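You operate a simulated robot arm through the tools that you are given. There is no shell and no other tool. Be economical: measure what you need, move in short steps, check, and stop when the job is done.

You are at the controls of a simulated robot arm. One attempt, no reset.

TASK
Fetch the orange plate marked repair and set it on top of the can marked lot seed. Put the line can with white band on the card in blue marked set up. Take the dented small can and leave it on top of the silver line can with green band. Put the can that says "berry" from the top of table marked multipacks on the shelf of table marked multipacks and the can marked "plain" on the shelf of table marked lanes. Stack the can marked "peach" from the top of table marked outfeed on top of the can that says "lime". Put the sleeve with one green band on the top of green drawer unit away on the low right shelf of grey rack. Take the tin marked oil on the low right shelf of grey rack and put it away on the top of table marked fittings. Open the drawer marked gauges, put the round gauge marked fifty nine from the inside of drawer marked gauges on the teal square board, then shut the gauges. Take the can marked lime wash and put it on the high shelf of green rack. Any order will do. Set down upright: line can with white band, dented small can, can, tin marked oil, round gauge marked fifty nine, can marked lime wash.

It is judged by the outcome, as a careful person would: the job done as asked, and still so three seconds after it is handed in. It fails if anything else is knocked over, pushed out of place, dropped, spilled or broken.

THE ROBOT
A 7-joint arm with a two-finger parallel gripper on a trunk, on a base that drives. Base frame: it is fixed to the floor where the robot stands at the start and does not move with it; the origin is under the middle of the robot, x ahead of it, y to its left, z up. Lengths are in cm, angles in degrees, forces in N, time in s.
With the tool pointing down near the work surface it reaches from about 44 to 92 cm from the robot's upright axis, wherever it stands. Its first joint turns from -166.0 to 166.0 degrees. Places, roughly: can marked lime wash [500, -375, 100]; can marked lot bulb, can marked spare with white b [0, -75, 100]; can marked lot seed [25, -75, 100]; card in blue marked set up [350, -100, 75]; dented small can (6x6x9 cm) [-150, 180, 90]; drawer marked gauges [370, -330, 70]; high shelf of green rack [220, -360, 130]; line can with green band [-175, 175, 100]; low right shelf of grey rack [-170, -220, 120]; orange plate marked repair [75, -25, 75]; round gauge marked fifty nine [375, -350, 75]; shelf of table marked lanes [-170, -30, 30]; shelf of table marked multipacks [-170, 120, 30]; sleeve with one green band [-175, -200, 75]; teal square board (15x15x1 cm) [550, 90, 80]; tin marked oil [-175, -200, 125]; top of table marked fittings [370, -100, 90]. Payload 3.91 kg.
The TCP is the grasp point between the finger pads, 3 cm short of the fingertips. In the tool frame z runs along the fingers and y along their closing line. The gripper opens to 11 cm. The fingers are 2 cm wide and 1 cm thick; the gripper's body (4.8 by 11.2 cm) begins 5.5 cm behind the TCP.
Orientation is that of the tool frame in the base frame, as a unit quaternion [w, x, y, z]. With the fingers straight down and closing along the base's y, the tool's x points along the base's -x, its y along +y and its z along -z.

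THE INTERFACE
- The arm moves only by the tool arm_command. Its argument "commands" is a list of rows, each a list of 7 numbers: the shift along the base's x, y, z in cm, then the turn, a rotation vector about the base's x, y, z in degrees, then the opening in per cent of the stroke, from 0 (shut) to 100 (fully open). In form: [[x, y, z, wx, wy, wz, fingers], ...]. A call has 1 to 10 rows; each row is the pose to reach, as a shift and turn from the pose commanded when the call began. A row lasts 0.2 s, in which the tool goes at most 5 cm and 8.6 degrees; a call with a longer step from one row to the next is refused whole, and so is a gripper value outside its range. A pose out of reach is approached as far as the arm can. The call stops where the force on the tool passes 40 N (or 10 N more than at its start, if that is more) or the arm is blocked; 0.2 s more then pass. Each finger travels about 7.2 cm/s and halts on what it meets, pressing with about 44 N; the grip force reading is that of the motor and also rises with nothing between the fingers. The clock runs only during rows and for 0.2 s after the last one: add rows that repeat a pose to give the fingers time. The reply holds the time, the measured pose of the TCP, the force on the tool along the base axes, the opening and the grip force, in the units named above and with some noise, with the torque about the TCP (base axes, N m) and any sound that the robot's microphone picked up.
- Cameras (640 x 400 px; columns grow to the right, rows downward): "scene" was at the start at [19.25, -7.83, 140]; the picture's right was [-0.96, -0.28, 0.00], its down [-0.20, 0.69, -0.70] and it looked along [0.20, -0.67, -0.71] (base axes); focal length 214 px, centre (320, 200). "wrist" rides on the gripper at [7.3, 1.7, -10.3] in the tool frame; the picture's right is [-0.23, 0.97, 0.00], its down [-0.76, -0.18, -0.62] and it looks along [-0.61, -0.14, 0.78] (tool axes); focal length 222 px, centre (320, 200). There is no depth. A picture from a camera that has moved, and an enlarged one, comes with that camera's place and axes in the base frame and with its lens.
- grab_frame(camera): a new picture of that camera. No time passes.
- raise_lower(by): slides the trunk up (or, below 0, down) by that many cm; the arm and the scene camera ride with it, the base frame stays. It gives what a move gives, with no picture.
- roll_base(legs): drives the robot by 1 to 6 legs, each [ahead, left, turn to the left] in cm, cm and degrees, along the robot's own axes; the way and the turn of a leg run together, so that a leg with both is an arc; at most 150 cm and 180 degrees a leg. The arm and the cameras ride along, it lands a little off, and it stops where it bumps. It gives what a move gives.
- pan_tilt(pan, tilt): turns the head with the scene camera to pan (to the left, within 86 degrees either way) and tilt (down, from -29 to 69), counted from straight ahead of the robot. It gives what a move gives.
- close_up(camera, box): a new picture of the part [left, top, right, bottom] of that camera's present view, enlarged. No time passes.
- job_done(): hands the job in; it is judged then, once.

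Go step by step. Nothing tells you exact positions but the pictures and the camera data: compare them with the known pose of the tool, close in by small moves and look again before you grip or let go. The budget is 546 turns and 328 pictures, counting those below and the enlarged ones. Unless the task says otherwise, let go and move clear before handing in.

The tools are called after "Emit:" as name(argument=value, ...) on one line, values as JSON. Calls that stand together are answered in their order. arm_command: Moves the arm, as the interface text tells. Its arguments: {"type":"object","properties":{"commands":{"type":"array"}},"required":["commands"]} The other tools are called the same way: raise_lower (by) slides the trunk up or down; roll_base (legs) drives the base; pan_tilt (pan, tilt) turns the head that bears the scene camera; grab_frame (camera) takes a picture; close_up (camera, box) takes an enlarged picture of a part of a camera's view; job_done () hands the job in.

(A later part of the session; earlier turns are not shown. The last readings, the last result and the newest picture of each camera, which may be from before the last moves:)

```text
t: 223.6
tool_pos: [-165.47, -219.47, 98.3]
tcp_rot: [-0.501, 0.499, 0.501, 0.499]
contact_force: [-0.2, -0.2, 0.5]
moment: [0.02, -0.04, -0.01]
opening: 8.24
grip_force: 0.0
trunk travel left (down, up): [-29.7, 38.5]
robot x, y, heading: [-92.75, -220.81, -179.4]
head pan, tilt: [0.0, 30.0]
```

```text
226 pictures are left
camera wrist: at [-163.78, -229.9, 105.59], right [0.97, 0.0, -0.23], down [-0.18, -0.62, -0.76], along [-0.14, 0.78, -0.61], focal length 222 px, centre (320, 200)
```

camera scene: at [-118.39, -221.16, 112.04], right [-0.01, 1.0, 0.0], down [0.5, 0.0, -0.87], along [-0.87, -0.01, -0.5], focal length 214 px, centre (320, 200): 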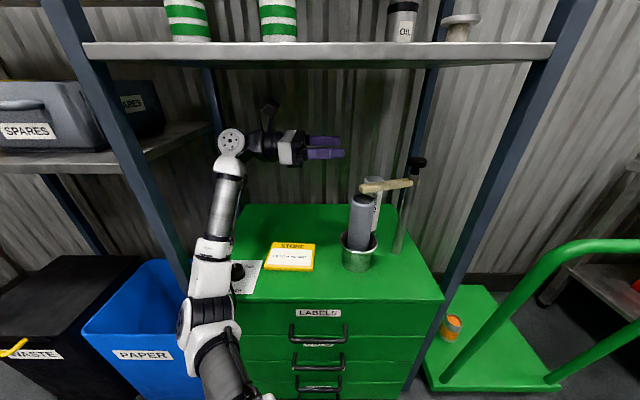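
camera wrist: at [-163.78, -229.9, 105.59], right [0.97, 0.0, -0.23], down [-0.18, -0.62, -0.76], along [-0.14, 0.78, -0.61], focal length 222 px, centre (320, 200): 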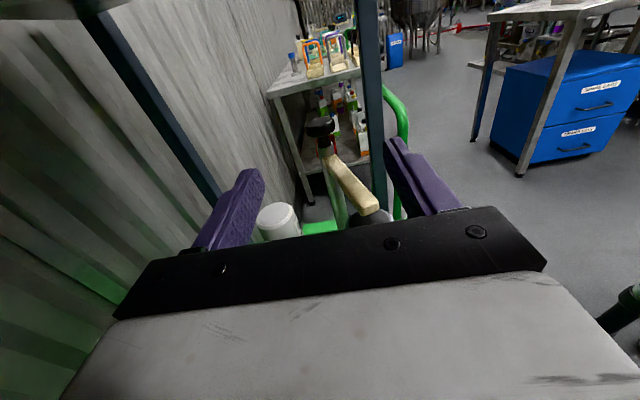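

I'm inside safely. The sleeve is at about [-175,-206.3]. The forearm slopes low toward the drawer edge, so I'll alternate lowering the arm and raising the trunk to bring the elbow up.

Emit:
arm_command(commands=[[-4, 0, -1, 0, 0, 0, 75], [-8, 0, -2, 0, 0, 0, 75], [-10, 0, -4, 0, 0, 0, 75], [-10, 0, -8, 0, 0, 0, 75], [-10, 0, -8, 0, 0, 0, 75]])

Emit:
raise_lower(by=10)

Emit:
arm_command(commands=[[0, 0, -4, 0, 0, 0, 75], [0, 0, -8, 0, 0, 0, 75], [0, 0, -12, 0, 0, 0, 75], [0, 0, -12, 0, 0, 0, 75]])

Emit:
raise_lower(by=10)

Emit:
grab_frame(camera="scene")

```text
t: 224.8
tool_pos: [-175.41, -219.61, 90.44]
tcp_rot: [-0.5, 0.5, 0.5, 0.5]
contact_force: [-0.2, 0.3, 0.2]
moment: [-0.01, 0.0, 0.02]
opening: 8.27
grip_force: 0.0
trunk travel left (down, up): [-29.7, 38.5]
robot x, y, heading: [-92.19, -221.02, -179.6]
head pan, tilt: [0.0, 30.0]
```

```text
t: 226.2
tool_pos: [-175.52, -219.56, 100.36]
tcp_rot: [-0.5, 0.5, 0.5, 0.5]
contact_force: [-0.1, 0.2, 0.7]
moment: [0.04, -0.02, -0.01]
opening: 8.23
grip_force: 0.1
trunk travel left (down, up): [-39.7, 28.5]
robot x, y, heading: [-92.33, -220.75, -179.4]
head pan, tilt: [0.0, 30.0]
```

```text
t: 227.2
tool_pos: [-175.37, -219.54, 88.4]
tcp_rot: [0.501, -0.5, -0.5, -0.499]
contact_force: [0.3, 0.7, -1.2]
moment: [-0.01, 0.02, 0.01]
opening: 8.25
grip_force: 0.1
trunk travel left (down, up): [-39.7, 28.5]
robot x, y, heading: [-92.66, -221.35, -179.5]
head pan, tilt: [0.0, 30.0]
```

```text
t: 228.5
tool_pos: [-175.43, -219.39, 98.44]
tcp_rot: [-0.499, 0.501, 0.5, 0.5]
contact_force: [-0.4, 0.2, -0.1]
moment: [0.01, -0.02, 0.01]
opening: 8.24
grip_force: 0.1
trunk travel left (down, up): [-49.7, 18.5]
robot x, y, heading: [-92.23, -220.71, -179.9]
head pan, tilt: [0.0, 30.0]
```

```text
225 pictures are left
camera scene: at [-118.41, -221.17, 132.03], right [-0.01, 1.0, 0.0], down [0.5, 0.0, -0.87], along [-0.87, -0.01, -0.5], focal length 214 px, centre (320, 200)
```

scene: 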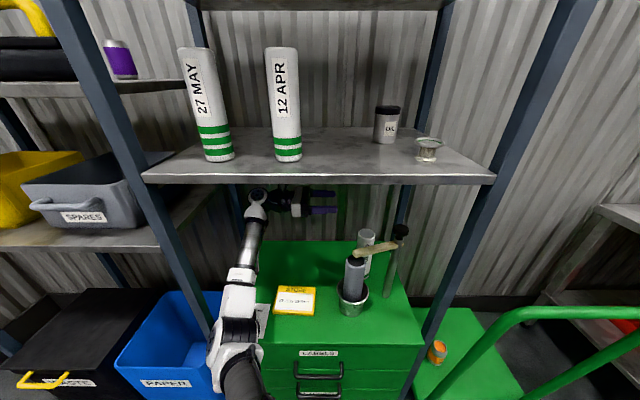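

Emit:
arm_command(commands=[[0, 0, -4, 0, 0, 0, 75], [0, 0, -8, 0, 0, 0, 75], [0, 0, -11, 0, 0, 0, 75], [0, 0, -11, 0, 0, 0, 75]])

Emit:
raise_lower(by=11)

Emit:
arm_command(commands=[[0, 0, -4, 0, 0, 0, 75], [0, 0, -8, 0, 0, 0, 75], [0, 0, -12, 0, 0, 0, 75], [0, 0, -16, 0, 0, 0, 75], [0, 0, -16, 0, 0, 0, 75]])

Emit:
grab_frame(camera="scene")

Emit:
grab_frame(camera="wrist")

```text
t: 229.5
tool_pos: [-175.34, -219.29, 87.29]
tcp_rot: [-0.5, 0.5, 0.499, 0.5]
contact_force: [-0.3, -0.2, 0.3]
moment: [0.0, -0.03, -0.01]
opening: 8.25
grip_force: 0.0
trunk travel left (down, up): [-49.7, 18.5]
robot x, y, heading: [-92.45, -220.86, -179.3]
head pan, tilt: [0.0, 30.0]
```

```text
t: 230.9
tool_pos: [-175.43, -219.49, 98.36]
tcp_rot: [-0.5, 0.5, 0.5, 0.5]
contact_force: [1.1, -0.1, -0.3]
moment: [-0.02, -0.03, -0.02]
opening: 8.26
grip_force: 0.0
trunk travel left (down, up): [-60.7, 7.5]
robot x, y, heading: [-92.49, -220.71, -179.6]
head pan, tilt: [0.0, 30.0]
```

```text
t: 232.1
tool_pos: [-175.33, -219.45, 82.31]
tcp_rot: [-0.5, 0.501, 0.499, 0.5]
contact_force: [0.2, -0.3, 0.4]
moment: [-0.01, 0.01, 0.04]
opening: 8.23
grip_force: 0.1
trunk travel left (down, up): [-60.7, 7.5]
robot x, y, heading: [-92.28, -220.83, -179.6]
head pan, tilt: [0.0, 30.0]
```

```text
224 pictures are left
camera scene: at [-118.38, -221.16, 143.04], right [-0.01, 1.0, 0.0], down [0.5, 0.0, -0.87], along [-0.87, -0.01, -0.5], focal length 214 px, centre (320, 200)
```

scene: 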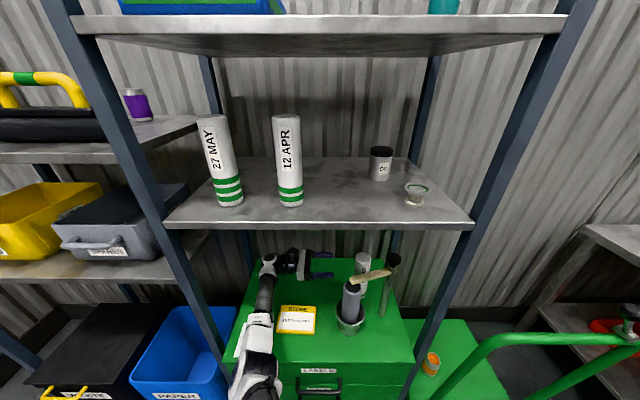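

```text
223 pictures are left
camera wrist: at [-173.52, -229.82, 89.59], right [0.97, 0.0, -0.23], down [-0.18, -0.62, -0.76], along [-0.14, 0.78, -0.61], focal length 222 px, centre (320, 200)
```

wrist: 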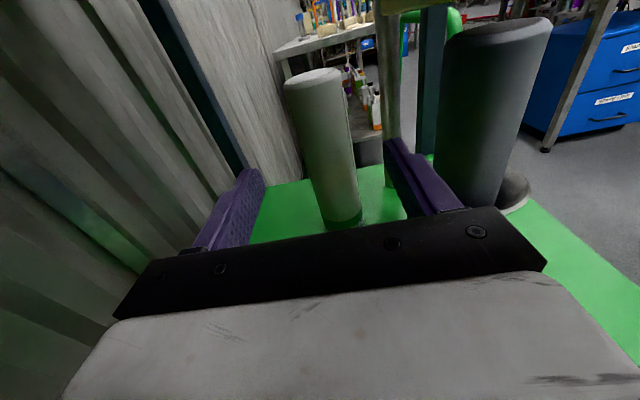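

Sleeve is lined up. Advancing and gripping.

Emit:
arm_command(commands=[[0, 4, -1, 0, 0, 0, 75], [0, 8, -2, 0, 0, 0, 75], [0, 11, -2.5, 0, 0, 0, 75], [0, 13.2, -2.5, 0, 0, 0, 75], [0, 13.2, -2.5, 0, 0, 0, 75], [0, 13.2, -2.5, 0, 0, 0, 50], [0, 13.2, -2.5, 0, 0, 0, 35], [0, 13.2, -2.5, 0, 0, 0, 35]])

Emit:
grab_frame(camera="wrist")

```text
t: 233.9
tool_pos: [-175.32, -206.24, 79.86]
tcp_rot: [0.5, -0.5, -0.5, -0.5]
contact_force: [-0.9, 1.3, 1.2]
moment: [0.13, 0.08, 0.04]
opening: 5.7
grip_force: 44.4
trunk travel left (down, up): [-60.7, 7.5]
robot x, y, heading: [-92.16, -220.86, -179.5]
head pan, tilt: [0.0, 30.0]
```

```text
222 pictures are left
camera wrist: at [-173.52, -216.55, 87.01], right [0.97, 0.0, -0.23], down [-0.18, -0.62, -0.76], along [-0.14, 0.78, -0.61], focal length 222 px, centre (320, 200)
```

wrist: 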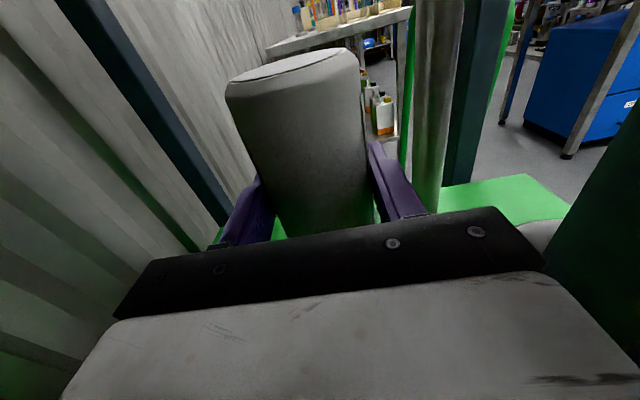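

Gripped. Lifting, sliding left, then rising and backing out.

Emit:
arm_command(commands=[[0, 0, 2, 0, 0, 0, 35], [0, 0, 4, 0, 0, 0, 35], [0, -4, 5, 0, 0, 0, 35], [0, -8, 6, 0, 0, 0, 35], [0, -12, 7, 0, 0, 0, 35], [0, -14.5, 10, 0, 0, 0, 35], [0, -14.5, 14, 0, 0, 0, 35], [0, -14.5, 17, 0, 0, 0, 35], [0, -14.5, 17, 0, 0, 0, 35]])

Emit:
grab_frame(camera="scene")

Emit:
grab_frame(camera="wrist")

```text
t: 235.9
tool_pos: [-175.47, -220.45, 96.75]
tcp_rot: [-0.5, 0.5, 0.5, 0.5]
contact_force: [0.0, 0.1, -2.5]
moment: [-0.02, 0.0, 0.0]
opening: 5.72
grip_force: 43.4
trunk travel left (down, up): [-60.7, 7.5]
robot x, y, heading: [-92.15, -220.72, -179.7]
head pan, tilt: [0.0, 30.0]
```

```text
221 pictures are left
camera scene: at [-118.43, -221.16, 143.02], right [-0.01, 1.0, 0.0], down [0.5, 0.0, -0.87], along [-0.87, -0.01, -0.5], focal length 214 px, centre (320, 200)
```

scene: 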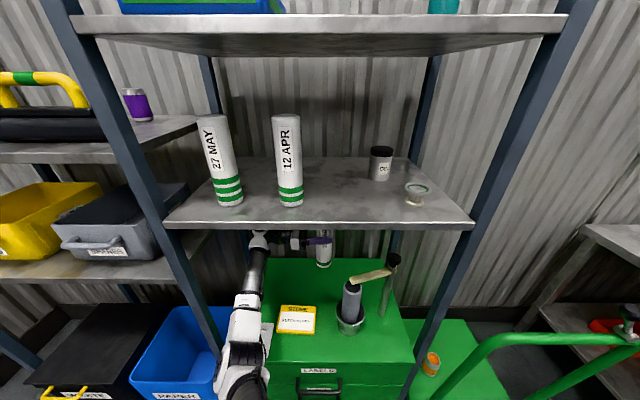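

```text
220 pictures are left
camera wrist: at [-173.69, -230.93, 104.01], right [0.97, 0.0, -0.23], down [-0.18, -0.62, -0.76], along [-0.14, 0.78, -0.61], focal length 222 px, centre (320, 200)
```

wrist: 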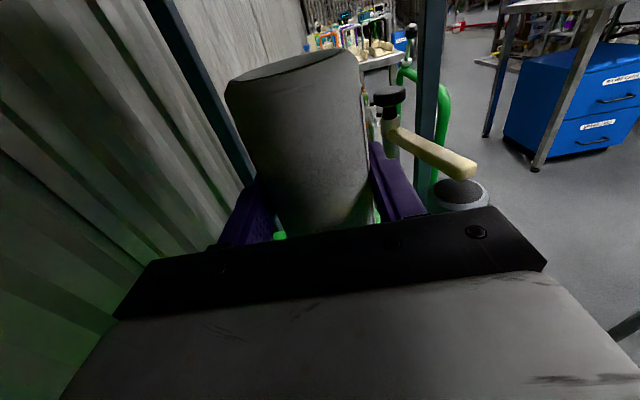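

Emit:
roll_base(legs=[[-40, 0, -0.4]])

Emit:
arm_command(commands=[[0, 0, 4, 0, 0, 8, 35], [0, 0, 8, 0, 0, 16, 35], [0, 0, 12, 0, 0, 24, 35], [0, 0, 16, 0, 0, 32, 35], [0, 0, 20, 0, 0, 40, 35], [0, 0, 24, 0, 0, 48, 35], [0, 0, 28, 0, 0, 56, 35], [0, 0, 32, 0, 0, 64, 35], [0, 0, 36, 0, 0, 72, 35], [0, 0, 39, 0, 0, 80, 35]])

Emit:
arm_command(commands=[[0, 0, 0, 0, 0, 5, 35], [0, 0, 0, 0, 0, 10, 35], [0, 0, 0, 0, 0, 10, 35]])

Emit:
grab_frame(camera="scene")

Emit:
grab_frame(camera="wrist")

```text
t: 238.4
tool_pos: [-135.37, -219.88, 96.79]
tcp_rot: [-0.498, 0.502, 0.499, 0.502]
contact_force: [0.1, -0.2, -3.3]
moment: [-0.02, 0.0, -0.01]
opening: 5.73
grip_force: 43.9
trunk travel left (down, up): [-60.7, 7.5]
robot x, y, heading: [-52.13, -220.8, -180.3]
head pan, tilt: [0.0, 30.0]
```

```text
t: 240.6
tool_pos: [-135.5, -219.8, 135.81]
tcp_rot: [0.705, -0.062, -0.703, -0.063]
contact_force: [0.9, 0.3, -3.1]
moment: [0.03, -0.01, -0.01]
opening: 5.72
grip_force: 44.3
trunk travel left (down, up): [-60.7, 7.5]
robot x, y, heading: [-52.39, -220.59, -180.0]
head pan, tilt: [0.0, 30.0]
```

```text
t: 241.4
tool_pos: [-135.61, -219.85, 135.79]
tcp_rot: [-0.707, 0.003, 0.707, 0.003]
contact_force: [-0.2, -0.1, -2.4]
moment: [-0.01, 0.01, -0.02]
opening: 5.71
grip_force: 43.9
trunk travel left (down, up): [-60.7, 7.5]
robot x, y, heading: [-52.36, -221.04, -180.0]
head pan, tilt: [0.0, 30.0]
```

```text
219 pictures are left
camera scene: at [-78.46, -220.87, 143.03], right [0.0, 1.0, 0.0], down [0.5, 0.0, -0.87], along [-0.87, 0.0, -0.5], focal length 214 px, centre (320, 200)
```

scene: 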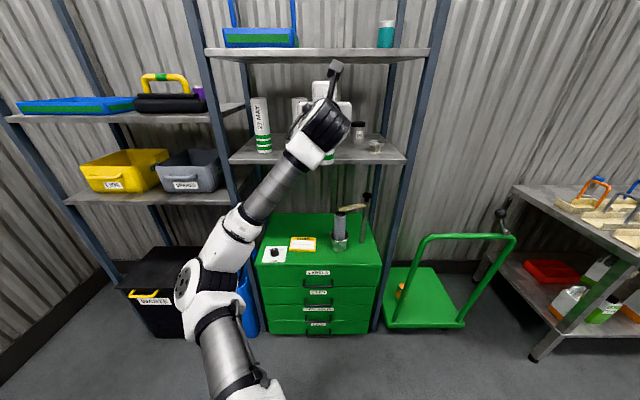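

```text
218 pictures are left
camera wrist: at [-125.12, -218.27, 142.94], right [0.01, 0.97, -0.23], down [0.62, -0.18, -0.76], along [-0.78, -0.14, -0.61], focal length 222 px, centre (320, 200)
```

wrist: 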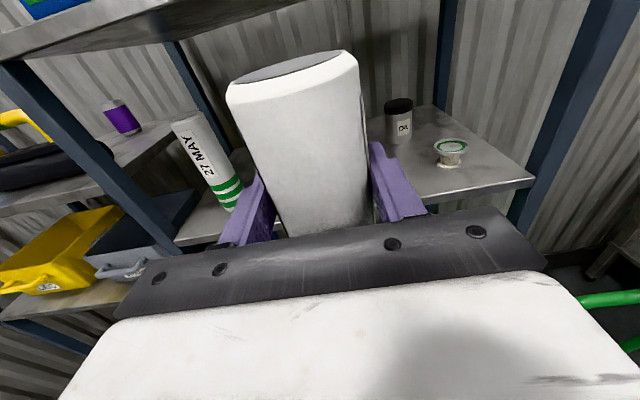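

Emit:
arm_command(commands=[[0, 1.5, 0, 0, 0, 0, 35], [0, 3.2, 0, 0, 0, 0, 35], [0, 3.2, 0, 0, 0, 0, 35]])

Emit:
roll_base(legs=[[28, 0, 0]])

Emit:
grab_frame(camera="scene")

Emit:
grab_frame(camera="wrist")

```text
t: 242.2
tool_pos: [-135.51, -216.8, 135.67]
tcp_rot: [0.707, -0.002, -0.707, -0.003]
contact_force: [0.3, -0.1, -3.6]
moment: [0.0, -0.02, 0.01]
opening: 5.72
grip_force: 44.0
trunk travel left (down, up): [-60.7, 7.5]
robot x, y, heading: [-52.53, -220.7, -180.1]
head pan, tilt: [0.0, 30.0]
```

```text
t: 244.1
tool_pos: [-163.33, -216.85, 135.68]
tcp_rot: [-0.707, 0.003, 0.707, 0.003]
contact_force: [0.2, -0.6, -2.7]
moment: [-0.01, -0.01, -0.01]
opening: 5.72
grip_force: 44.5
trunk travel left (down, up): [-60.7, 7.5]
robot x, y, heading: [-79.8, -220.81, -180.0]
head pan, tilt: [0.0, 30.0]
```

```text
217 pictures are left
camera scene: at [-106.11, -220.89, 143.01], right [0.0, 1.0, 0.0], down [0.5, 0.0, -0.87], along [-0.87, 0.0, -0.5], focal length 214 px, centre (320, 200)
```

scene: 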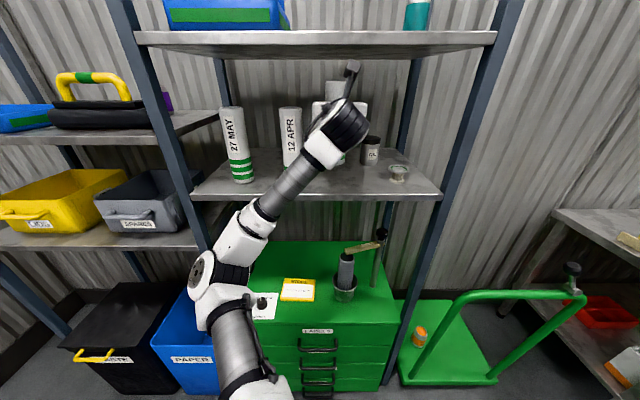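

```text
216 pictures are left
camera wrist: at [-152.77, -215.22, 142.9], right [0.01, 0.97, -0.23], down [0.62, -0.18, -0.76], along [-0.78, -0.14, -0.61], focal length 222 px, centre (320, 200)
```

wrist: 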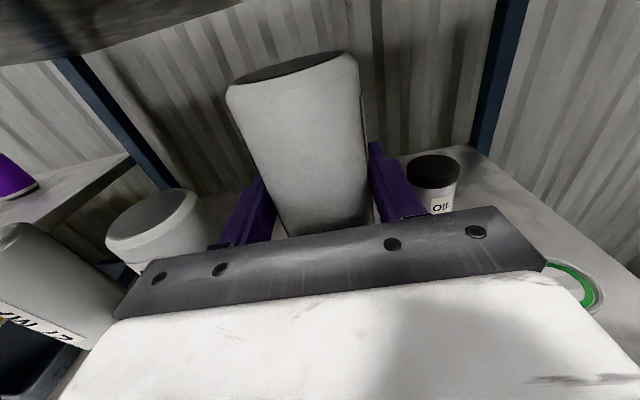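

Emit:
arm_command(commands=[[0, 0.3, -2, 0, 0, 0, 35], [0, 0.3, -4, 0, 0, 0, 35], [0, 0.3, -5, 0, 0, 0, 35], [0, 0.3, -5.5, 0, 0, 0, 35], [0, 0.3, -6, 0, 0, 0, 35], [0, 0.3, -6.4, 0, 0, 0, 35], [0, 0.3, -6.8, 0, 0, 0, 35], [0, 0.3, -7.2, 0, 0, 0, 35], [0, 0.3, -7.6, 0, 0, 0, 35], [0, 0.3, -8, 0, 0, 0, 35]])

```text
t: 246.0
tool_pos: [-162.69, -216.79, 129.26]
tcp_rot: [0.714, -0.002, -0.701, -0.002]
contact_force: [-2.1, -0.5, 13.7]
moment: [0.0, -0.07, -0.02]
opening: 5.69
grip_force: 43.9
trunk travel left (down, up): [-60.7, 7.5]
robot x, y, heading: [-79.79, -221.08, -179.8]
head pan, tilt: [0.0, 30.0]
stopped in row 9: the force on the tool passed its limit at 52 N (the readings are from after the stop); the commanded pose is now the measured one
```

Emit:
arm_command(commands=[[0, 0, 0.2, 0, 0, 0, 35], [0, 0, 0.2, 0, 0, 0, 55], [0, 0, 0.2, 0, 0, 0, 65], [0, 0, 0.2, 0, 0, 0, 72], [0, 0, 0.2, 0, 0, 0, 72], [0, 0, 0.2, 0, 0, 0, 72]])

Emit:
grab_frame(camera="wrist")

```text
t: 247.4
tool_pos: [-163.06, -216.66, 129.08]
tcp_rot: [0.711, -0.002, -0.703, -0.002]
contact_force: [-0.1, -0.4, -0.4]
moment: [-0.02, 0.0, 0.0]
opening: 7.93
grip_force: 0.0
trunk travel left (down, up): [-60.7, 7.5]
robot x, y, heading: [-79.86, -221.2, -180.0]
head pan, tilt: [0.0, 30.0]
```

```text
215 pictures are left
camera wrist: at [-152.53, -215.05, 136.27], right [0.0, 0.97, -0.23], down [0.61, -0.18, -0.77], along [-0.79, -0.14, -0.6], focal length 222 px, centre (320, 200)
```

wrist: 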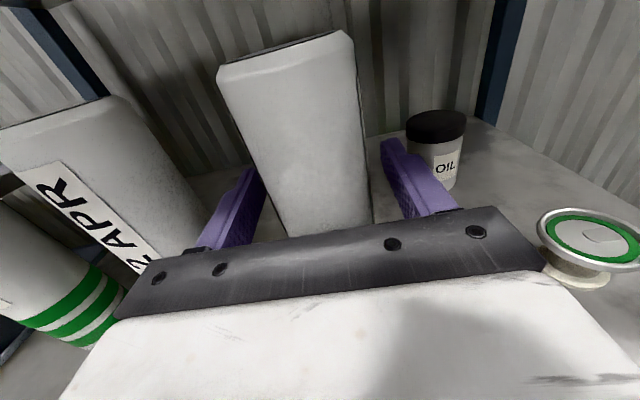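

Sleeve stands on the shelf. Backing out, then I'll look for the oil approach.

Emit:
roll_base(legs=[[-18, 0, 0]])

Emit:
arm_command(commands=[[0, 3, 3, 0, 0, 0, 80], [0, 6, 5, 0, 0, 0, 80], [0, 10, 5, 0, 0, 0, 80], [0, 13, 5, 0, 0, 0, 80], [0, 13, 5, 0, 0, 0, 80]])

Emit:
grab_frame(camera="wrist")

Emit:
grab_frame(camera="scene")

```text
t: 248.9
tool_pos: [-144.92, -216.61, 129.37]
tcp_rot: [0.711, -0.002, -0.703, -0.002]
contact_force: [-0.4, -1.5, 0.1]
moment: [0.01, -0.02, 0.04]
opening: 7.91
grip_force: 0.0
trunk travel left (down, up): [-60.7, 7.5]
robot x, y, heading: [-61.75, -221.0, -179.7]
head pan, tilt: [0.0, 30.0]
```

```text
t: 250.1
tool_pos: [-145.04, -203.59, 134.18]
tcp_rot: [0.711, 0.0, -0.703, 0.0]
contact_force: [1.1, 0.1, 0.6]
moment: [0.0, -0.01, -0.02]
opening: 8.82
grip_force: 0.1
trunk travel left (down, up): [-60.7, 7.5]
robot x, y, heading: [-61.79, -220.82, -180.1]
head pan, tilt: [0.0, 30.0]
```

```text
214 pictures are left
camera wrist: at [-134.61, -202.1, 141.22], right [0.0, 0.97, -0.23], down [0.61, -0.18, -0.77], along [-0.79, -0.14, -0.6], focal length 222 px, centre (320, 200)
```

wrist: 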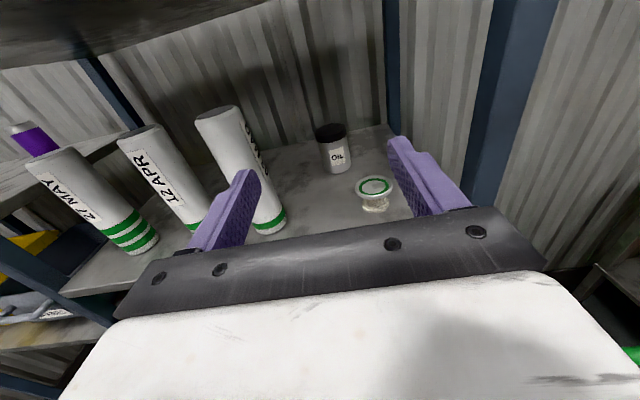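

```text
213 pictures are left
camera scene: at [-87.93, -220.91, 143.04], right [0.0, 1.0, 0.0], down [0.5, 0.0, -0.87], along [-0.87, 0.0, -0.5], focal length 214 px, centre (320, 200)
```

scene: 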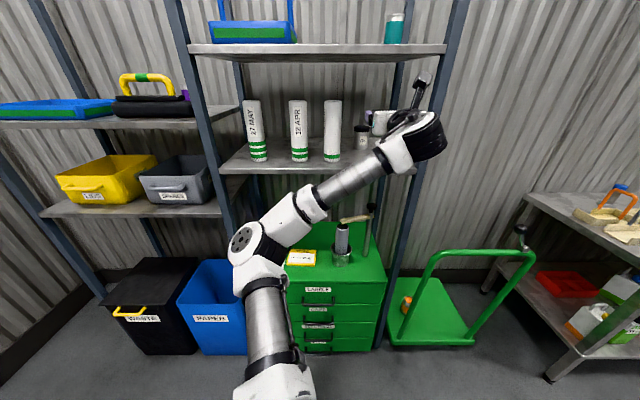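

The oil tin is at about [-180,-204.2], behind the small dish. I'll pitch the tool 30° down to reach over the dish, then go in along the tool axis.

Emit:
arm_command(commands=[[0, 0, 0, 0, -7.5, 0, 80], [0, -0.3, 0, 0, -15, 0, 80], [0, -0.6, 0, 0, -22.5, 0, 80], [0, -0.6, 0, 0, -29.3, 0, 80], [-4, -0.6, -1, 0, -29.3, 0, 80], [-8, -0.6, -2, 0, -29.3, 0, 80], [-12, -0.6, -3, 0, -29.3, 0, 80], [-16, -0.6, -3.5, 0, -29.3, 0, 80], [-17.6, -0.6, -3.7, 0, -29.3, 0, 80], [-17.6, -0.6, -3.7, 0, -29.3, 0, 80]])

Emit:
grab_frame(camera="wrist")

Emit:
grab_frame(camera="scene")

```text
t: 252.3
tool_pos: [-162.57, -204.26, 130.37]
tcp_rot: [-0.51, 0.002, 0.86, 0.002]
contact_force: [-1.4, 0.3, 1.0]
moment: [0.02, 0.01, 0.03]
opening: 8.83
grip_force: 0.1
trunk travel left (down, up): [-60.7, 7.5]
robot x, y, heading: [-61.88, -220.98, -180.0]
head pan, tilt: [0.0, 30.0]
```

```text
212 pictures are left
camera wrist: at [-156.87, -202.77, 141.71], right [0.11, 0.97, -0.2], down [0.91, -0.18, -0.37], along [-0.4, -0.14, -0.91], focal length 222 px, centre (320, 200)
```

wrist: 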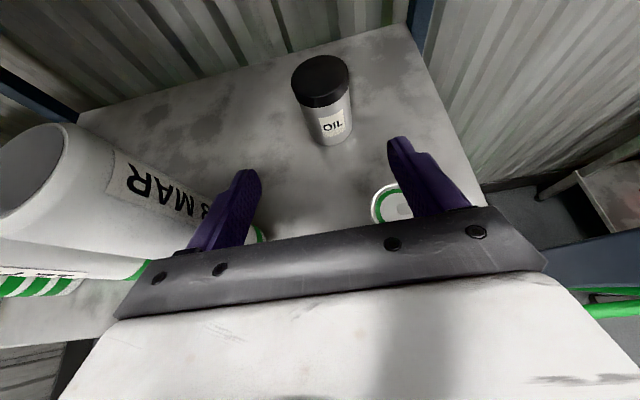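

```text
211 pictures are left
camera scene: at [-87.93, -220.89, 143.04], right [0.0, 1.0, 0.0], down [0.5, 0.0, -0.87], along [-0.87, 0.0, -0.5], focal length 214 px, centre (320, 200)
```

scene: 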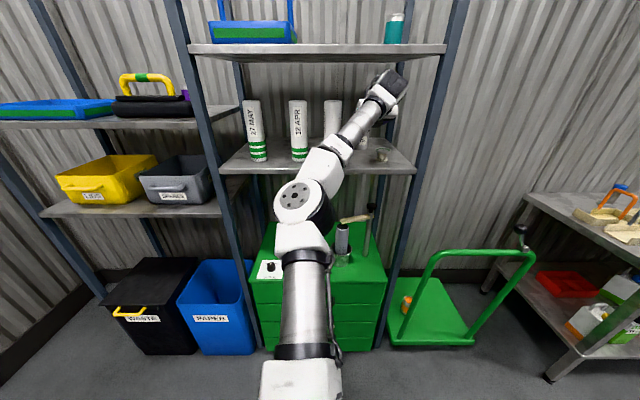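

Emit:
arm_command(commands=[[-4, 0.1, -2.3, 0, 0, 0, 80], [-8, 0.1, -4.6, 0, 0, 0, 80], [-12, 0.2, -6.9, 0, 0, 0, 80], [-15, 0.2, -8.6, 0, 0, 0, 80], [-16.8, 0.2, -9.7, 0, 0, 0, 80], [-16.8, 0.2, -9.7, 0, 0, 0, 80]])

Emit:
grab_frame(camera="wrist")

Emit:
grab_frame(camera="scene")

```text
t: 253.7
tool_pos: [-172.09, -206.26, 118.28]
tcp_rot: [-0.51, 0.002, 0.86, 0.003]
contact_force: [-0.1, -0.6, 0.9]
moment: [-0.02, -0.01, -0.02]
opening: 8.8
grip_force: 0.0
out of reach, approached as far as the arm can: row 2, 3, 4, 5, 6
trunk travel left (down, up): [-60.7, 7.5]
robot x, y, heading: [-61.4, -220.73, -179.9]
head pan, tilt: [0.0, 30.0]
```

```text
210 pictures are left
camera wrist: at [-166.45, -204.64, 129.67], right [0.11, 0.97, -0.2], down [0.91, -0.18, -0.37], along [-0.39, -0.14, -0.91], focal length 222 px, centre (320, 200)
```

wrist: 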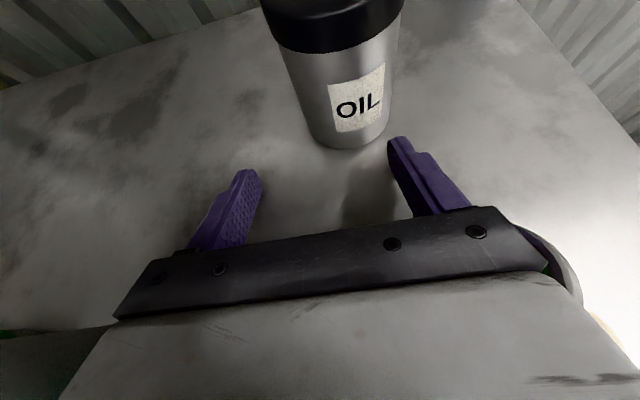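

```text
209 pictures are left
camera scene: at [-87.98, -220.9, 143.02], right [0.0, 1.0, 0.0], down [0.5, 0.0, -0.87], along [-0.87, 0.0, -0.5], focal length 214 px, centre (320, 200)
```

scene: 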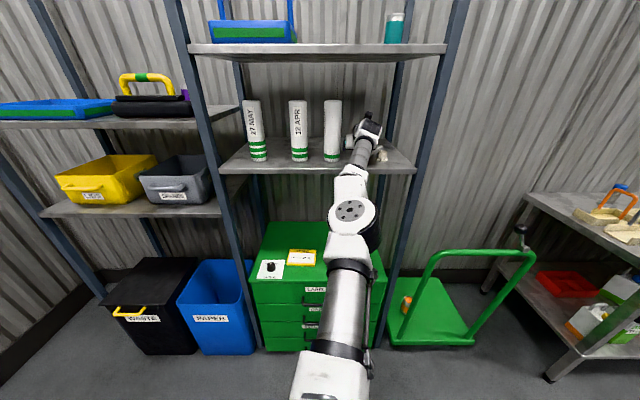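

Emit:
arm_command(commands=[[3.5, 0.5, 3, 0, 0, 0, 80], [7, 1, 6, 0, 0, 0, 80], [10.5, 1.5, 9, 0, 0, 0, 80], [14.5, 2.2, 11, 0, 0, 0, 80], [19, 2.2, 12, 0, 0, 0, 80], [23, 2.2, 12.5, 0, 0, 0, 80], [23, 2.2, 12.5, 0, 0, 0, 80]])

Emit:
roll_base(legs=[[15, -8, 0]])

Emit:
grab_frame(camera="wrist")

```text
t: 255.3
tool_pos: [-149.21, -204.25, 131.04]
tcp_rot: [-0.51, 0.001, 0.86, 0.001]
contact_force: [-0.6, -0.3, 0.9]
moment: [0.02, -0.02, 0.04]
opening: 8.8
grip_force: 0.0
trunk travel left (down, up): [-60.7, 7.5]
robot x, y, heading: [-62.23, -220.71, -179.8]
head pan, tilt: [0.0, 30.0]
```

```text
t: 256.8
tool_pos: [-164.05, -196.17, 131.04]
tcp_rot: [-0.51, 0.002, 0.86, 0.003]
contact_force: [0.2, -0.7, -0.3]
moment: [0.0, -0.02, 0.02]
opening: 8.81
grip_force: 0.0
trunk travel left (down, up): [-60.7, 7.5]
robot x, y, heading: [-76.55, -212.67, -180.1]
head pan, tilt: [0.0, 30.0]
```

```text
208 pictures are left
camera wrist: at [-158.35, -194.55, 142.34], right [0.11, 0.97, -0.2], down [0.91, -0.18, -0.37], along [-0.39, -0.14, -0.91], focal length 222 px, centre (320, 200)
```

wrist: 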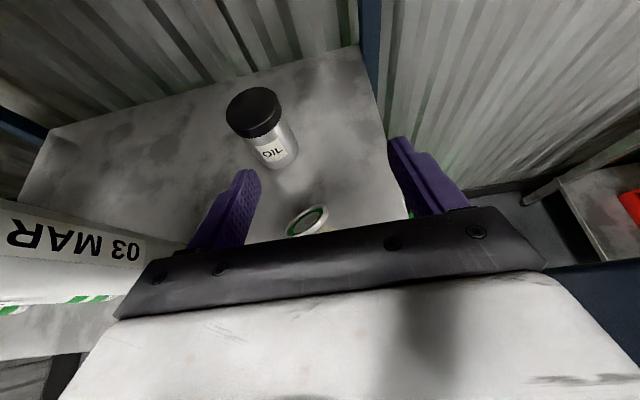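

Emit:
arm_command(commands=[[0, -4, 0, 0, 0, 0, 80], [0, -8, 0, 0, 0, 0, 80], [-4, -8, -2.5, 0, 0, 0, 80], [-8, -8, -5, 0, 0, 0, 80], [-11.5, -8, -7.8, 0, 0, 0, 80], [-14.5, -8, -10.4, 0, 0, 0, 80], [-14.5, -8, -10.4, 0, 0, 0, 80]])

Emit:
grab_frame(camera="wrist")

```text
t: 258.4
tool_pos: [-178.51, -203.98, 120.68]
tcp_rot: [-0.511, 0.002, 0.86, 0.003]
contact_force: [0.2, -0.6, -0.3]
moment: [0.0, 0.03, 0.01]
opening: 8.8
grip_force: 0.0
trunk travel left (down, up): [-60.7, 7.5]
robot x, y, heading: [-76.78, -212.63, -179.9]
head pan, tilt: [0.0, 30.0]
```

```text
207 pictures are left
camera wrist: at [-172.73, -202.5, 131.99], right [0.11, 0.97, -0.2], down [0.91, -0.18, -0.37], along [-0.4, -0.14, -0.91], focal length 222 px, centre (320, 200)
```

wrist: 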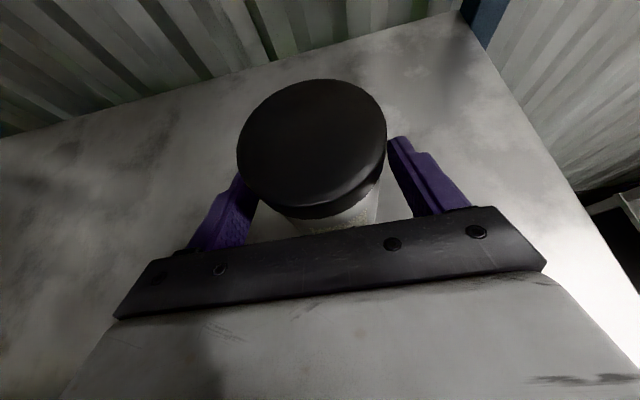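

Emit:
arm_command(commands=[[0, 0, 0, 0, 0, 0, 60], [0, 0, 0, 0, 0, 0, 45], [0, 0, 0, 0, 0, 0, 35], [0, 0, 0, 0, 0, 0, 35], [0, 0, 0, 0, 0, 0, 35]])

Emit:
arm_command(commands=[[0, 0, 2, 0, 0, 0, 35], [0, 0, 4, 0, 0, 0, 35], [2, 0, 7, 0, 0, 0, 35], [5, 0, 10, 0, 0, 0, 35], [9, 0, 11, 0, 0, 0, 35], [13, 0, 12, 0, 0, 0, 35], [17, 0, 12, 0, 0, 0, 35], [17, 0, 12, 0, 0, 0, 35]])

Emit:
grab_frame(camera="wrist")

Emit:
grab_frame(camera="scene")

```text
t: 259.6
tool_pos: [-178.39, -204.1, 120.73]
tcp_rot: [-0.509, 0.001, 0.861, 0.002]
contact_force: [-0.1, -0.7, -0.6]
moment: [0.02, 0.01, -0.03]
opening: 6.05
grip_force: 44.4
trunk travel left (down, up): [-60.7, 7.5]
robot x, y, heading: [-76.9, -213.04, -179.9]
head pan, tilt: [0.0, 30.0]
```

```text
t: 261.4
tool_pos: [-161.39, -204.24, 132.92]
tcp_rot: [-0.509, 0.002, 0.861, 0.002]
contact_force: [-0.5, 0.0, -1.8]
moment: [-0.03, -0.04, 0.04]
opening: 6.08
grip_force: 44.0
trunk travel left (down, up): [-60.7, 7.5]
robot x, y, heading: [-76.84, -212.33, -179.8]
head pan, tilt: [0.0, 30.0]
```

```text
206 pictures are left
camera wrist: at [-155.6, -202.58, 144.2], right [0.11, 0.97, -0.2], down [0.91, -0.18, -0.37], along [-0.39, -0.14, -0.91], focal length 222 px, centre (320, 200)
```

wrist: 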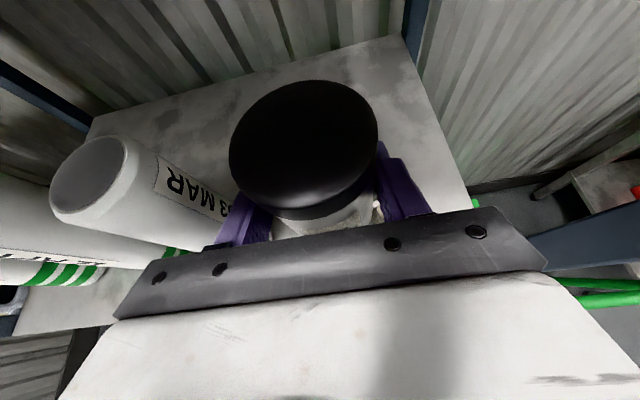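

```text
205 pictures are left
camera scene: at [-102.75, -212.87, 143.02], right [0.0, 1.0, 0.0], down [0.5, 0.0, -0.87], along [-0.87, 0.0, -0.5], focal length 214 px, centre (320, 200)
```

scene: 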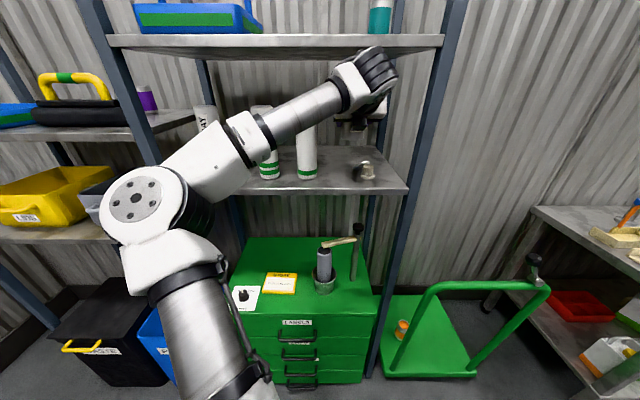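

Emit:
roll_base(legs=[[-45, 0, 0]])

Emit:
close_up(camera="scene", box=[220, 80, 420, 260])

```text
t: 264.1
tool_pos: [-116.49, -203.82, 132.88]
tcp_rot: [-0.51, 0.002, 0.86, 0.002]
contact_force: [0.2, -0.5, -1.2]
moment: [0.0, -0.01, 0.04]
opening: 6.08
grip_force: 43.8
trunk travel left (down, up): [-60.7, 7.5]
robot x, y, heading: [-31.88, -212.74, 180.1]
head pan, tilt: [0.0, 30.0]
```

```text
2.22 times, centred on (320, 170) of scene
camera zoom: at [-57.87, -212.82, 143.05], right [0.0, 1.0, 0.0], down [0.5, 0.0, -0.87], along [-0.87, 0.0, -0.5], focal length 477 px, centre (320, 267)
```

zoom: 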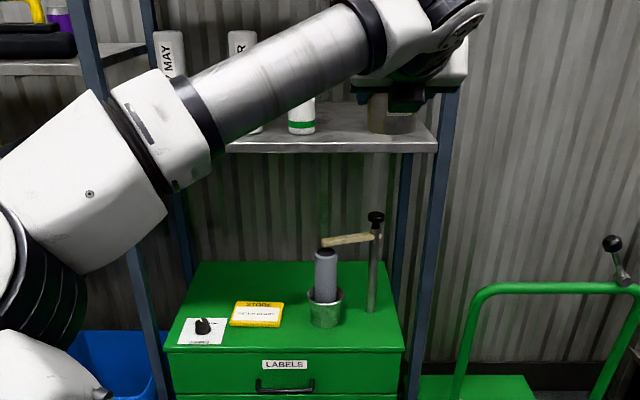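

The tin is held. Next I'll turn around and drive east along y≈-205 toward the fittings table, surveying on the way.

Emit:
roll_base(legs=[[0, 0, 180]])

Emit:
pan_tilt(pan=0, tilt=15)

Emit:
grab_frame(camera="scene")

```text
t: 272.0
tool_pos: [52.91, -221.01, 133.0]
tcp_rot: [0.001, 0.86, 0.0, 0.51]
contact_force: [-0.5, -0.9, -0.9]
moment: [-0.01, 0.0, -0.03]
opening: 6.09
grip_force: 43.6
trunk travel left (down, up): [-60.7, 7.5]
robot x, y, heading: [-31.69, -212.99, 0.5]
head pan, tilt: [0.0, 30.0]
```

```text
t: 272.8
tool_pos: [52.92, -221.08, 132.91]
tcp_rot: [0.0, 0.86, 0.001, 0.51]
contact_force: [-0.1, 0.2, -1.4]
moment: [0.01, 0.02, 0.0]
opening: 6.07
grip_force: 44.6
trunk travel left (down, up): [-60.7, 7.5]
robot x, y, heading: [-31.93, -212.55, 0.2]
head pan, tilt: [0.0, 15.0]
```

```text
203 pictures are left
camera scene: at [-5.51, -212.67, 145.45], right [0.01, -1.0, 0.0], down [-0.26, 0.0, -0.97], along [0.97, 0.01, -0.26], focal length 214 px, centre (320, 200)
```

scene: 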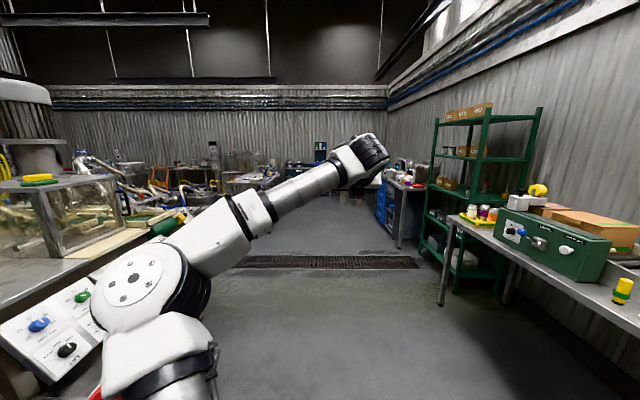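

Emit:
roll_base(legs=[[140, 0, 0]])

Emit:
pan_tilt(pan=20, tilt=15)

Emit:
grab_frame(camera="scene")

Emit:
pan_tilt(pan=-40, tilt=20)

Emit:
grab_frame(camera="scene")

```text
t: 279.8
tool_pos: [192.17, -220.51, 132.86]
tcp_rot: [0.0, 0.86, 0.0, 0.51]
contact_force: [0.1, 0.2, -1.7]
moment: [0.0, 0.02, 0.0]
opening: 6.07
grip_force: 43.7
trunk travel left (down, up): [-60.7, 7.5]
robot x, y, heading: [107.42, -211.84, 0.1]
head pan, tilt: [0.0, 15.0]
```

```text
t: 280.6
tool_pos: [192.28, -220.42, 132.91]
tcp_rot: [0.001, 0.861, 0.0, 0.509]
contact_force: [-0.5, -0.1, -0.7]
moment: [0.02, 0.03, 0.01]
opening: 6.05
grip_force: 43.6
trunk travel left (down, up): [-60.7, 7.5]
robot x, y, heading: [107.2, -211.79, 0.6]
head pan, tilt: [20.0, 15.0]
```

```text
202 pictures are left
camera scene: at [133.27, -208.87, 145.45], right [0.34, -0.94, 0.0], down [-0.24, -0.09, -0.97], along [0.91, 0.33, -0.26], focal length 214 px, centre (320, 200)
```

scene: 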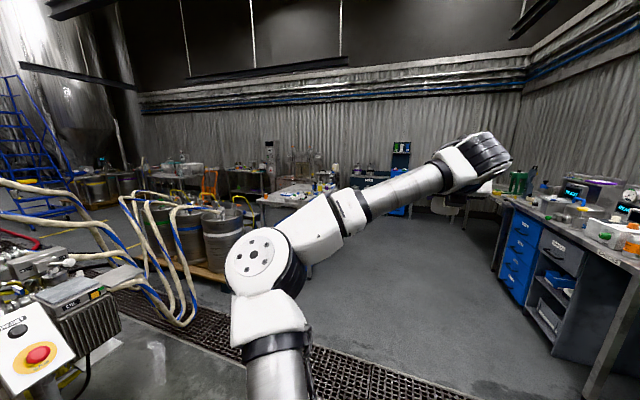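

```text
t: 281.9
tool_pos: [192.35, -220.54, 132.92]
tcp_rot: [0.001, 0.86, 0.0, 0.51]
contact_force: [0.6, -0.2, -1.2]
moment: [-0.01, -0.05, -0.02]
opening: 6.1
grip_force: 44.0
trunk travel left (down, up): [-60.7, 7.5]
robot x, y, heading: [107.33, -211.89, 0.3]
head pan, tilt: [-40.0, 20.0]
```

```text
201 pictures are left
camera scene: at [131.67, -218.05, 144.64], right [-0.64, -0.77, 0.0], down [-0.26, 0.22, -0.94], along [0.72, -0.6, -0.34], focal length 214 px, centre (320, 200)
```

scene: 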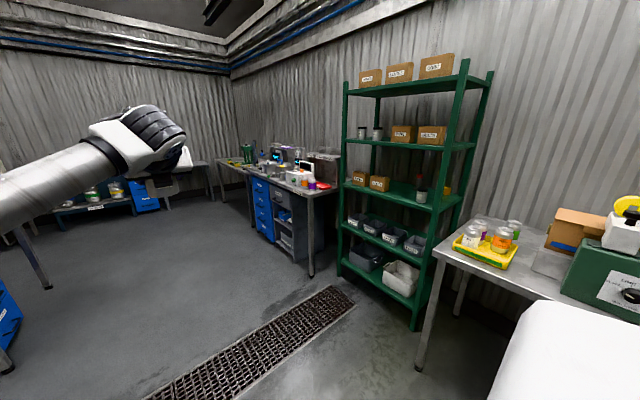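

Emit:
roll_base(legs=[[140, 0, 0]])

Emit:
pan_tilt(pan=45, tilt=20)

Emit:
grab_frame(camera="scene")

Emit:
close_up(camera="scene", box=[180, 120, 480, 310])

Emit:
pan_tilt(pan=-45, tilt=25)

Emit:
grab_frame(camera="scene")

```text
t: 288.9
tool_pos: [332.72, -219.06, 132.89]
tcp_rot: [-0.001, 0.86, 0.002, 0.51]
contact_force: [0.4, 0.2, -1.4]
moment: [0.03, 0.02, -0.01]
opening: 6.07
grip_force: 43.8
trunk travel left (down, up): [-60.7, 7.5]
robot x, y, heading: [247.79, -211.18, 0.6]
head pan, tilt: [-40.0, 20.0]
```

```text
t: 290.5
tool_pos: [332.76, -219.1, 132.93]
tcp_rot: [-0.001, 0.86, 0.003, 0.51]
contact_force: [-0.4, 0.5, -1.9]
moment: [0.04, -0.01, 0.0]
opening: 6.08
grip_force: 44.4
trunk travel left (down, up): [-60.7, 7.5]
robot x, y, heading: [248.05, -211.22, 0.7]
head pan, tilt: [45.0, 20.0]
```

```text
200 pictures are left
camera scene: at [271.54, -204.4, 144.64], right [0.71, -0.7, 0.0], down [-0.24, -0.24, -0.94], along [0.66, 0.67, -0.34], focal length 214 px, centre (320, 200)
```

scene: 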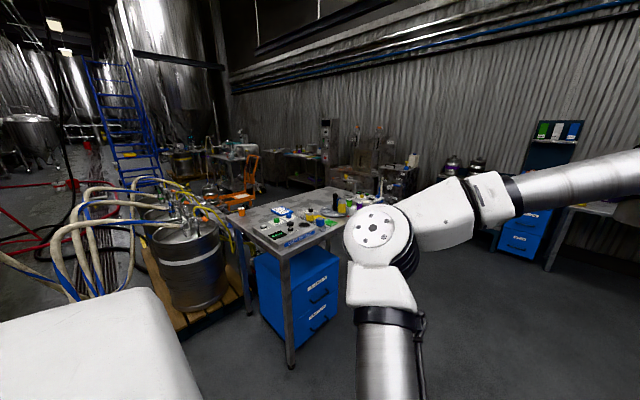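

```text
2.11 times, centred on (330, 215) of scene
camera zoom: at [271.54, -204.4, 144.64], right [0.71, -0.7, 0.0], down [-0.24, -0.24, -0.94], along [0.66, 0.67, -0.34], focal length 452 px, centre (299, 168)
```

zoom: 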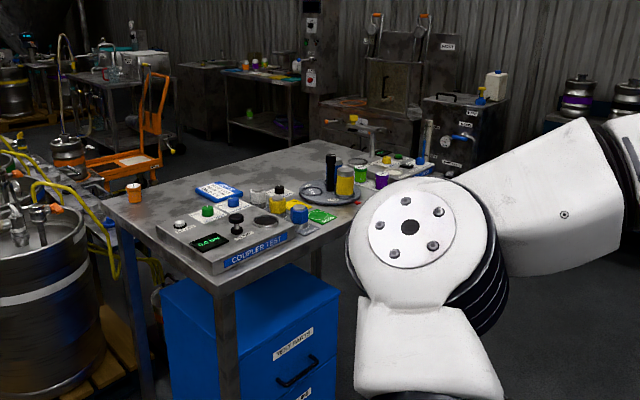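

```text
t: 292.1
tool_pos: [332.71, -219.03, 132.89]
tcp_rot: [-0.001, 0.86, 0.003, 0.509]
contact_force: [0.7, 0.0, -2.4]
moment: [0.01, 0.01, -0.02]
opening: 6.05
grip_force: 44.3
trunk travel left (down, up): [-60.7, 7.5]
robot x, y, heading: [247.93, -211.48, 0.7]
head pan, tilt: [-45.0, 25.0]
```

```text
198 pictures are left
camera scene: at [271.6, -217.5, 143.83], right [-0.7, -0.71, 0.0], down [-0.3, 0.3, -0.91], along [0.65, -0.63, -0.42], focal length 214 px, centre (320, 200)
```

scene: 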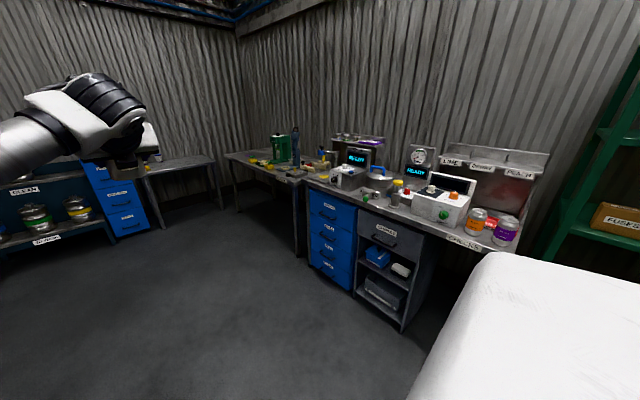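

The fittings table's near edge is around y=-132 and its left edge around x=318. I'll drive in front of it and face it.

Emit:
roll_base(legs=[[115, -8, 0], [0, 0, 89]])

Emit:
pan_tilt(pan=0, tilt=25)

Emit:
grab_frame(camera="scene")

Emit:
grab_frame(camera="wrist")

```text
t: 301.9
tool_pos: [375.41, -135.87, 132.91]
tcp_rot: [-0.352, 0.622, 0.595, 0.369]
contact_force: [-1.0, -0.1, -0.9]
moment: [0.0, -0.03, 0.02]
opening: 6.08
grip_force: 43.4
trunk travel left (down, up): [-60.7, 7.5]
robot x, y, heading: [363.24, -220.31, 87.6]
head pan, tilt: [-45.0, 25.0]
```

```text
t: 303.0
tool_pos: [375.46, -135.79, 132.9]
tcp_rot: [-0.352, 0.622, 0.595, 0.369]
contact_force: [0.2, 0.0, -0.5]
moment: [-0.03, 0.0, -0.03]
opening: 6.08
grip_force: 44.5
trunk travel left (down, up): [-60.7, 7.5]
robot x, y, heading: [363.16, -220.29, 87.7]
head pan, tilt: [0.0, 25.0]
```

```text
197 pictures are left
camera scene: at [364.3, -194.01, 143.83], right [1.0, -0.04, 0.0], down [-0.02, -0.42, -0.91], along [0.04, 0.91, -0.42], focal length 214 px, centre (320, 200)
```

scene: 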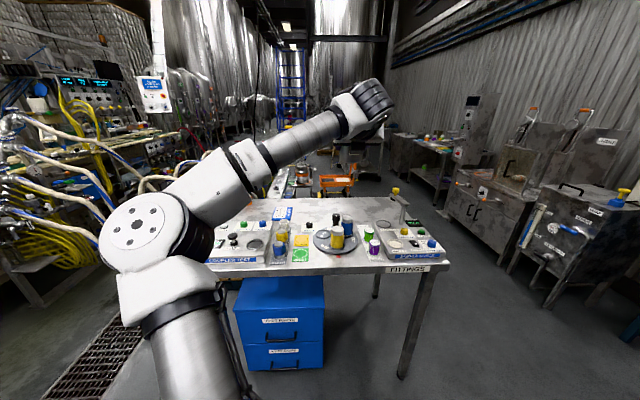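

```text
196 pictures are left
camera wrist: at [376.91, -141.65, 144.21], right [0.97, -0.15, -0.2], down [-0.22, -0.9, -0.37], along [-0.12, 0.4, -0.91], focal length 222 px, centre (320, 200)
```

wrist: 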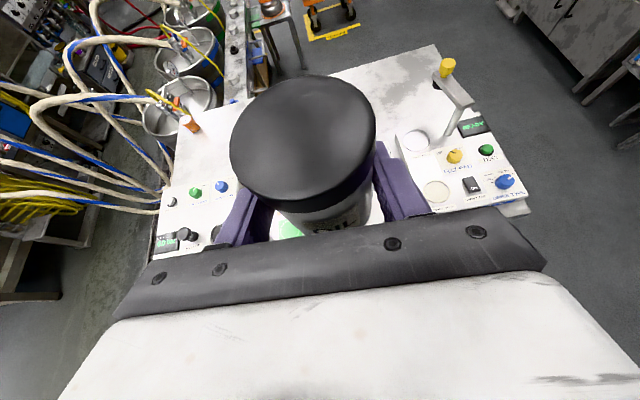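

Emit:
close_up(camera="scene", box=[200, 170, 470, 290])

```text
2.37 times, centred on (335, 230) of scene
camera zoom: at [364.3, -194.01, 143.83], right [1.0, -0.04, 0.0], down [-0.02, -0.42, -0.91], along [0.04, 0.91, -0.42], focal length 508 px, centre (284, 129)
```

zoom: 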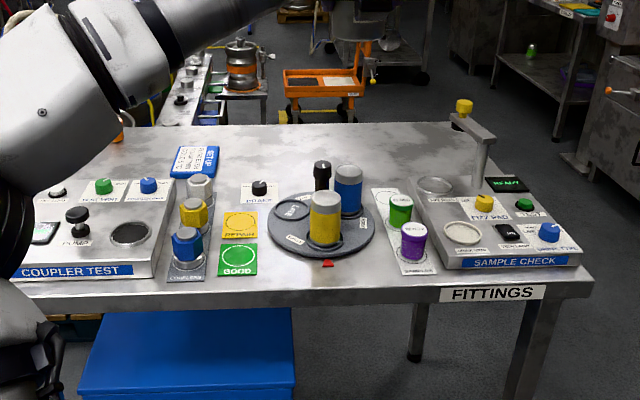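

There's free space behind the flat cards, around [361,-80]. I'll drive forward to about y=-181 and then reach over.

Emit:
roll_base(legs=[[39, 0, 2]])

Emit:
arm_command(commands=[[-3, 1, -1, 0, 0, 0, 35], [-6, 2, -2, 0, 0, 0, 35], [-9, 4, -3, 0, 0, 0, 35], [-11, 7, -4, 0, 0, 0, 35], [-11, 7, -4, 0, 0, 0, 35]])

Emit:
pan_tilt(pan=0, tilt=35)

Emit:
grab_frame(camera="scene")

Emit:
grab_frame(camera="wrist")

```text
t: 305.5
tool_pos: [373.37, -96.5, 132.93]
tcp_rot: [-0.359, 0.611, 0.606, 0.362]
contact_force: [-0.5, -0.4, -1.3]
moment: [-0.01, 0.0, -0.01]
opening: 6.09
grip_force: 44.1
trunk travel left (down, up): [-60.7, 7.5]
robot x, y, heading: [363.91, -181.05, 89.6]
head pan, tilt: [0.0, 25.0]
```

```text
t: 306.7
tool_pos: [362.28, -89.49, 128.98]
tcp_rot: [-0.358, 0.612, 0.605, 0.363]
contact_force: [-0.6, 0.7, -1.0]
moment: [0.02, -0.04, -0.01]
opening: 6.07
grip_force: 43.9
trunk travel left (down, up): [-60.7, 7.5]
robot x, y, heading: [364.44, -181.04, 89.6]
head pan, tilt: [0.0, 25.0]
```

```text
t: 307.4
tool_pos: [362.43, -89.44, 129.07]
tcp_rot: [-0.358, 0.611, 0.605, 0.363]
contact_force: [-0.7, 0.1, -1.3]
moment: [-0.05, 0.01, -0.01]
opening: 6.06
grip_force: 44.1
trunk travel left (down, up): [-60.7, 7.5]
robot x, y, heading: [364.22, -180.89, 89.6]
head pan, tilt: [0.0, 35.0]
```

```text
194 pictures are left
camera scene: at [364.28, -155.32, 142.26], right [1.0, -0.01, 0.0], down [0.0, -0.57, -0.82], along [0.0, 0.82, -0.57], focal length 214 px, centre (320, 200)
```

scene: 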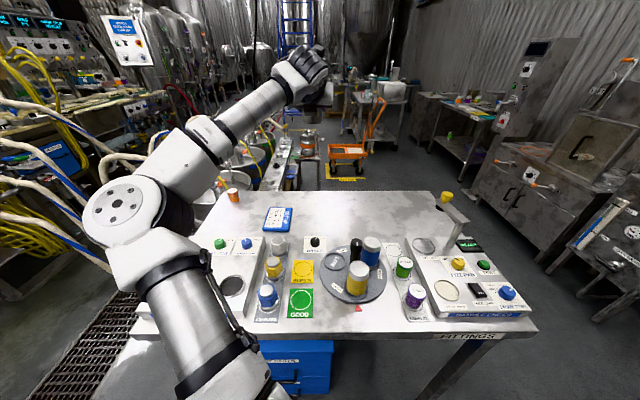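

```text
193 pictures are left
camera wrist: at [364.04, -95.2, 140.3], right [0.97, -0.12, -0.2], down [-0.19, -0.91, -0.37], along [-0.14, 0.4, -0.91], focal length 222 px, centre (320, 200)
```

wrist: 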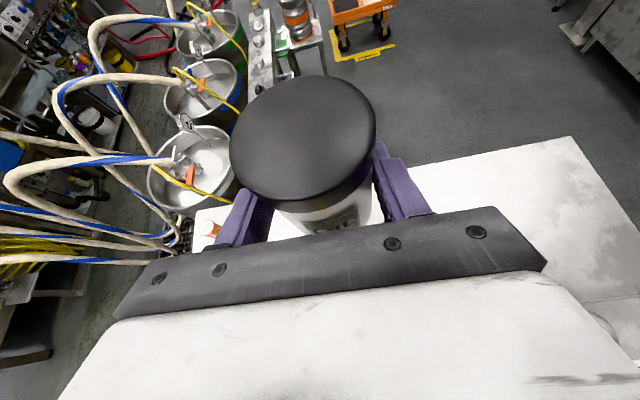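

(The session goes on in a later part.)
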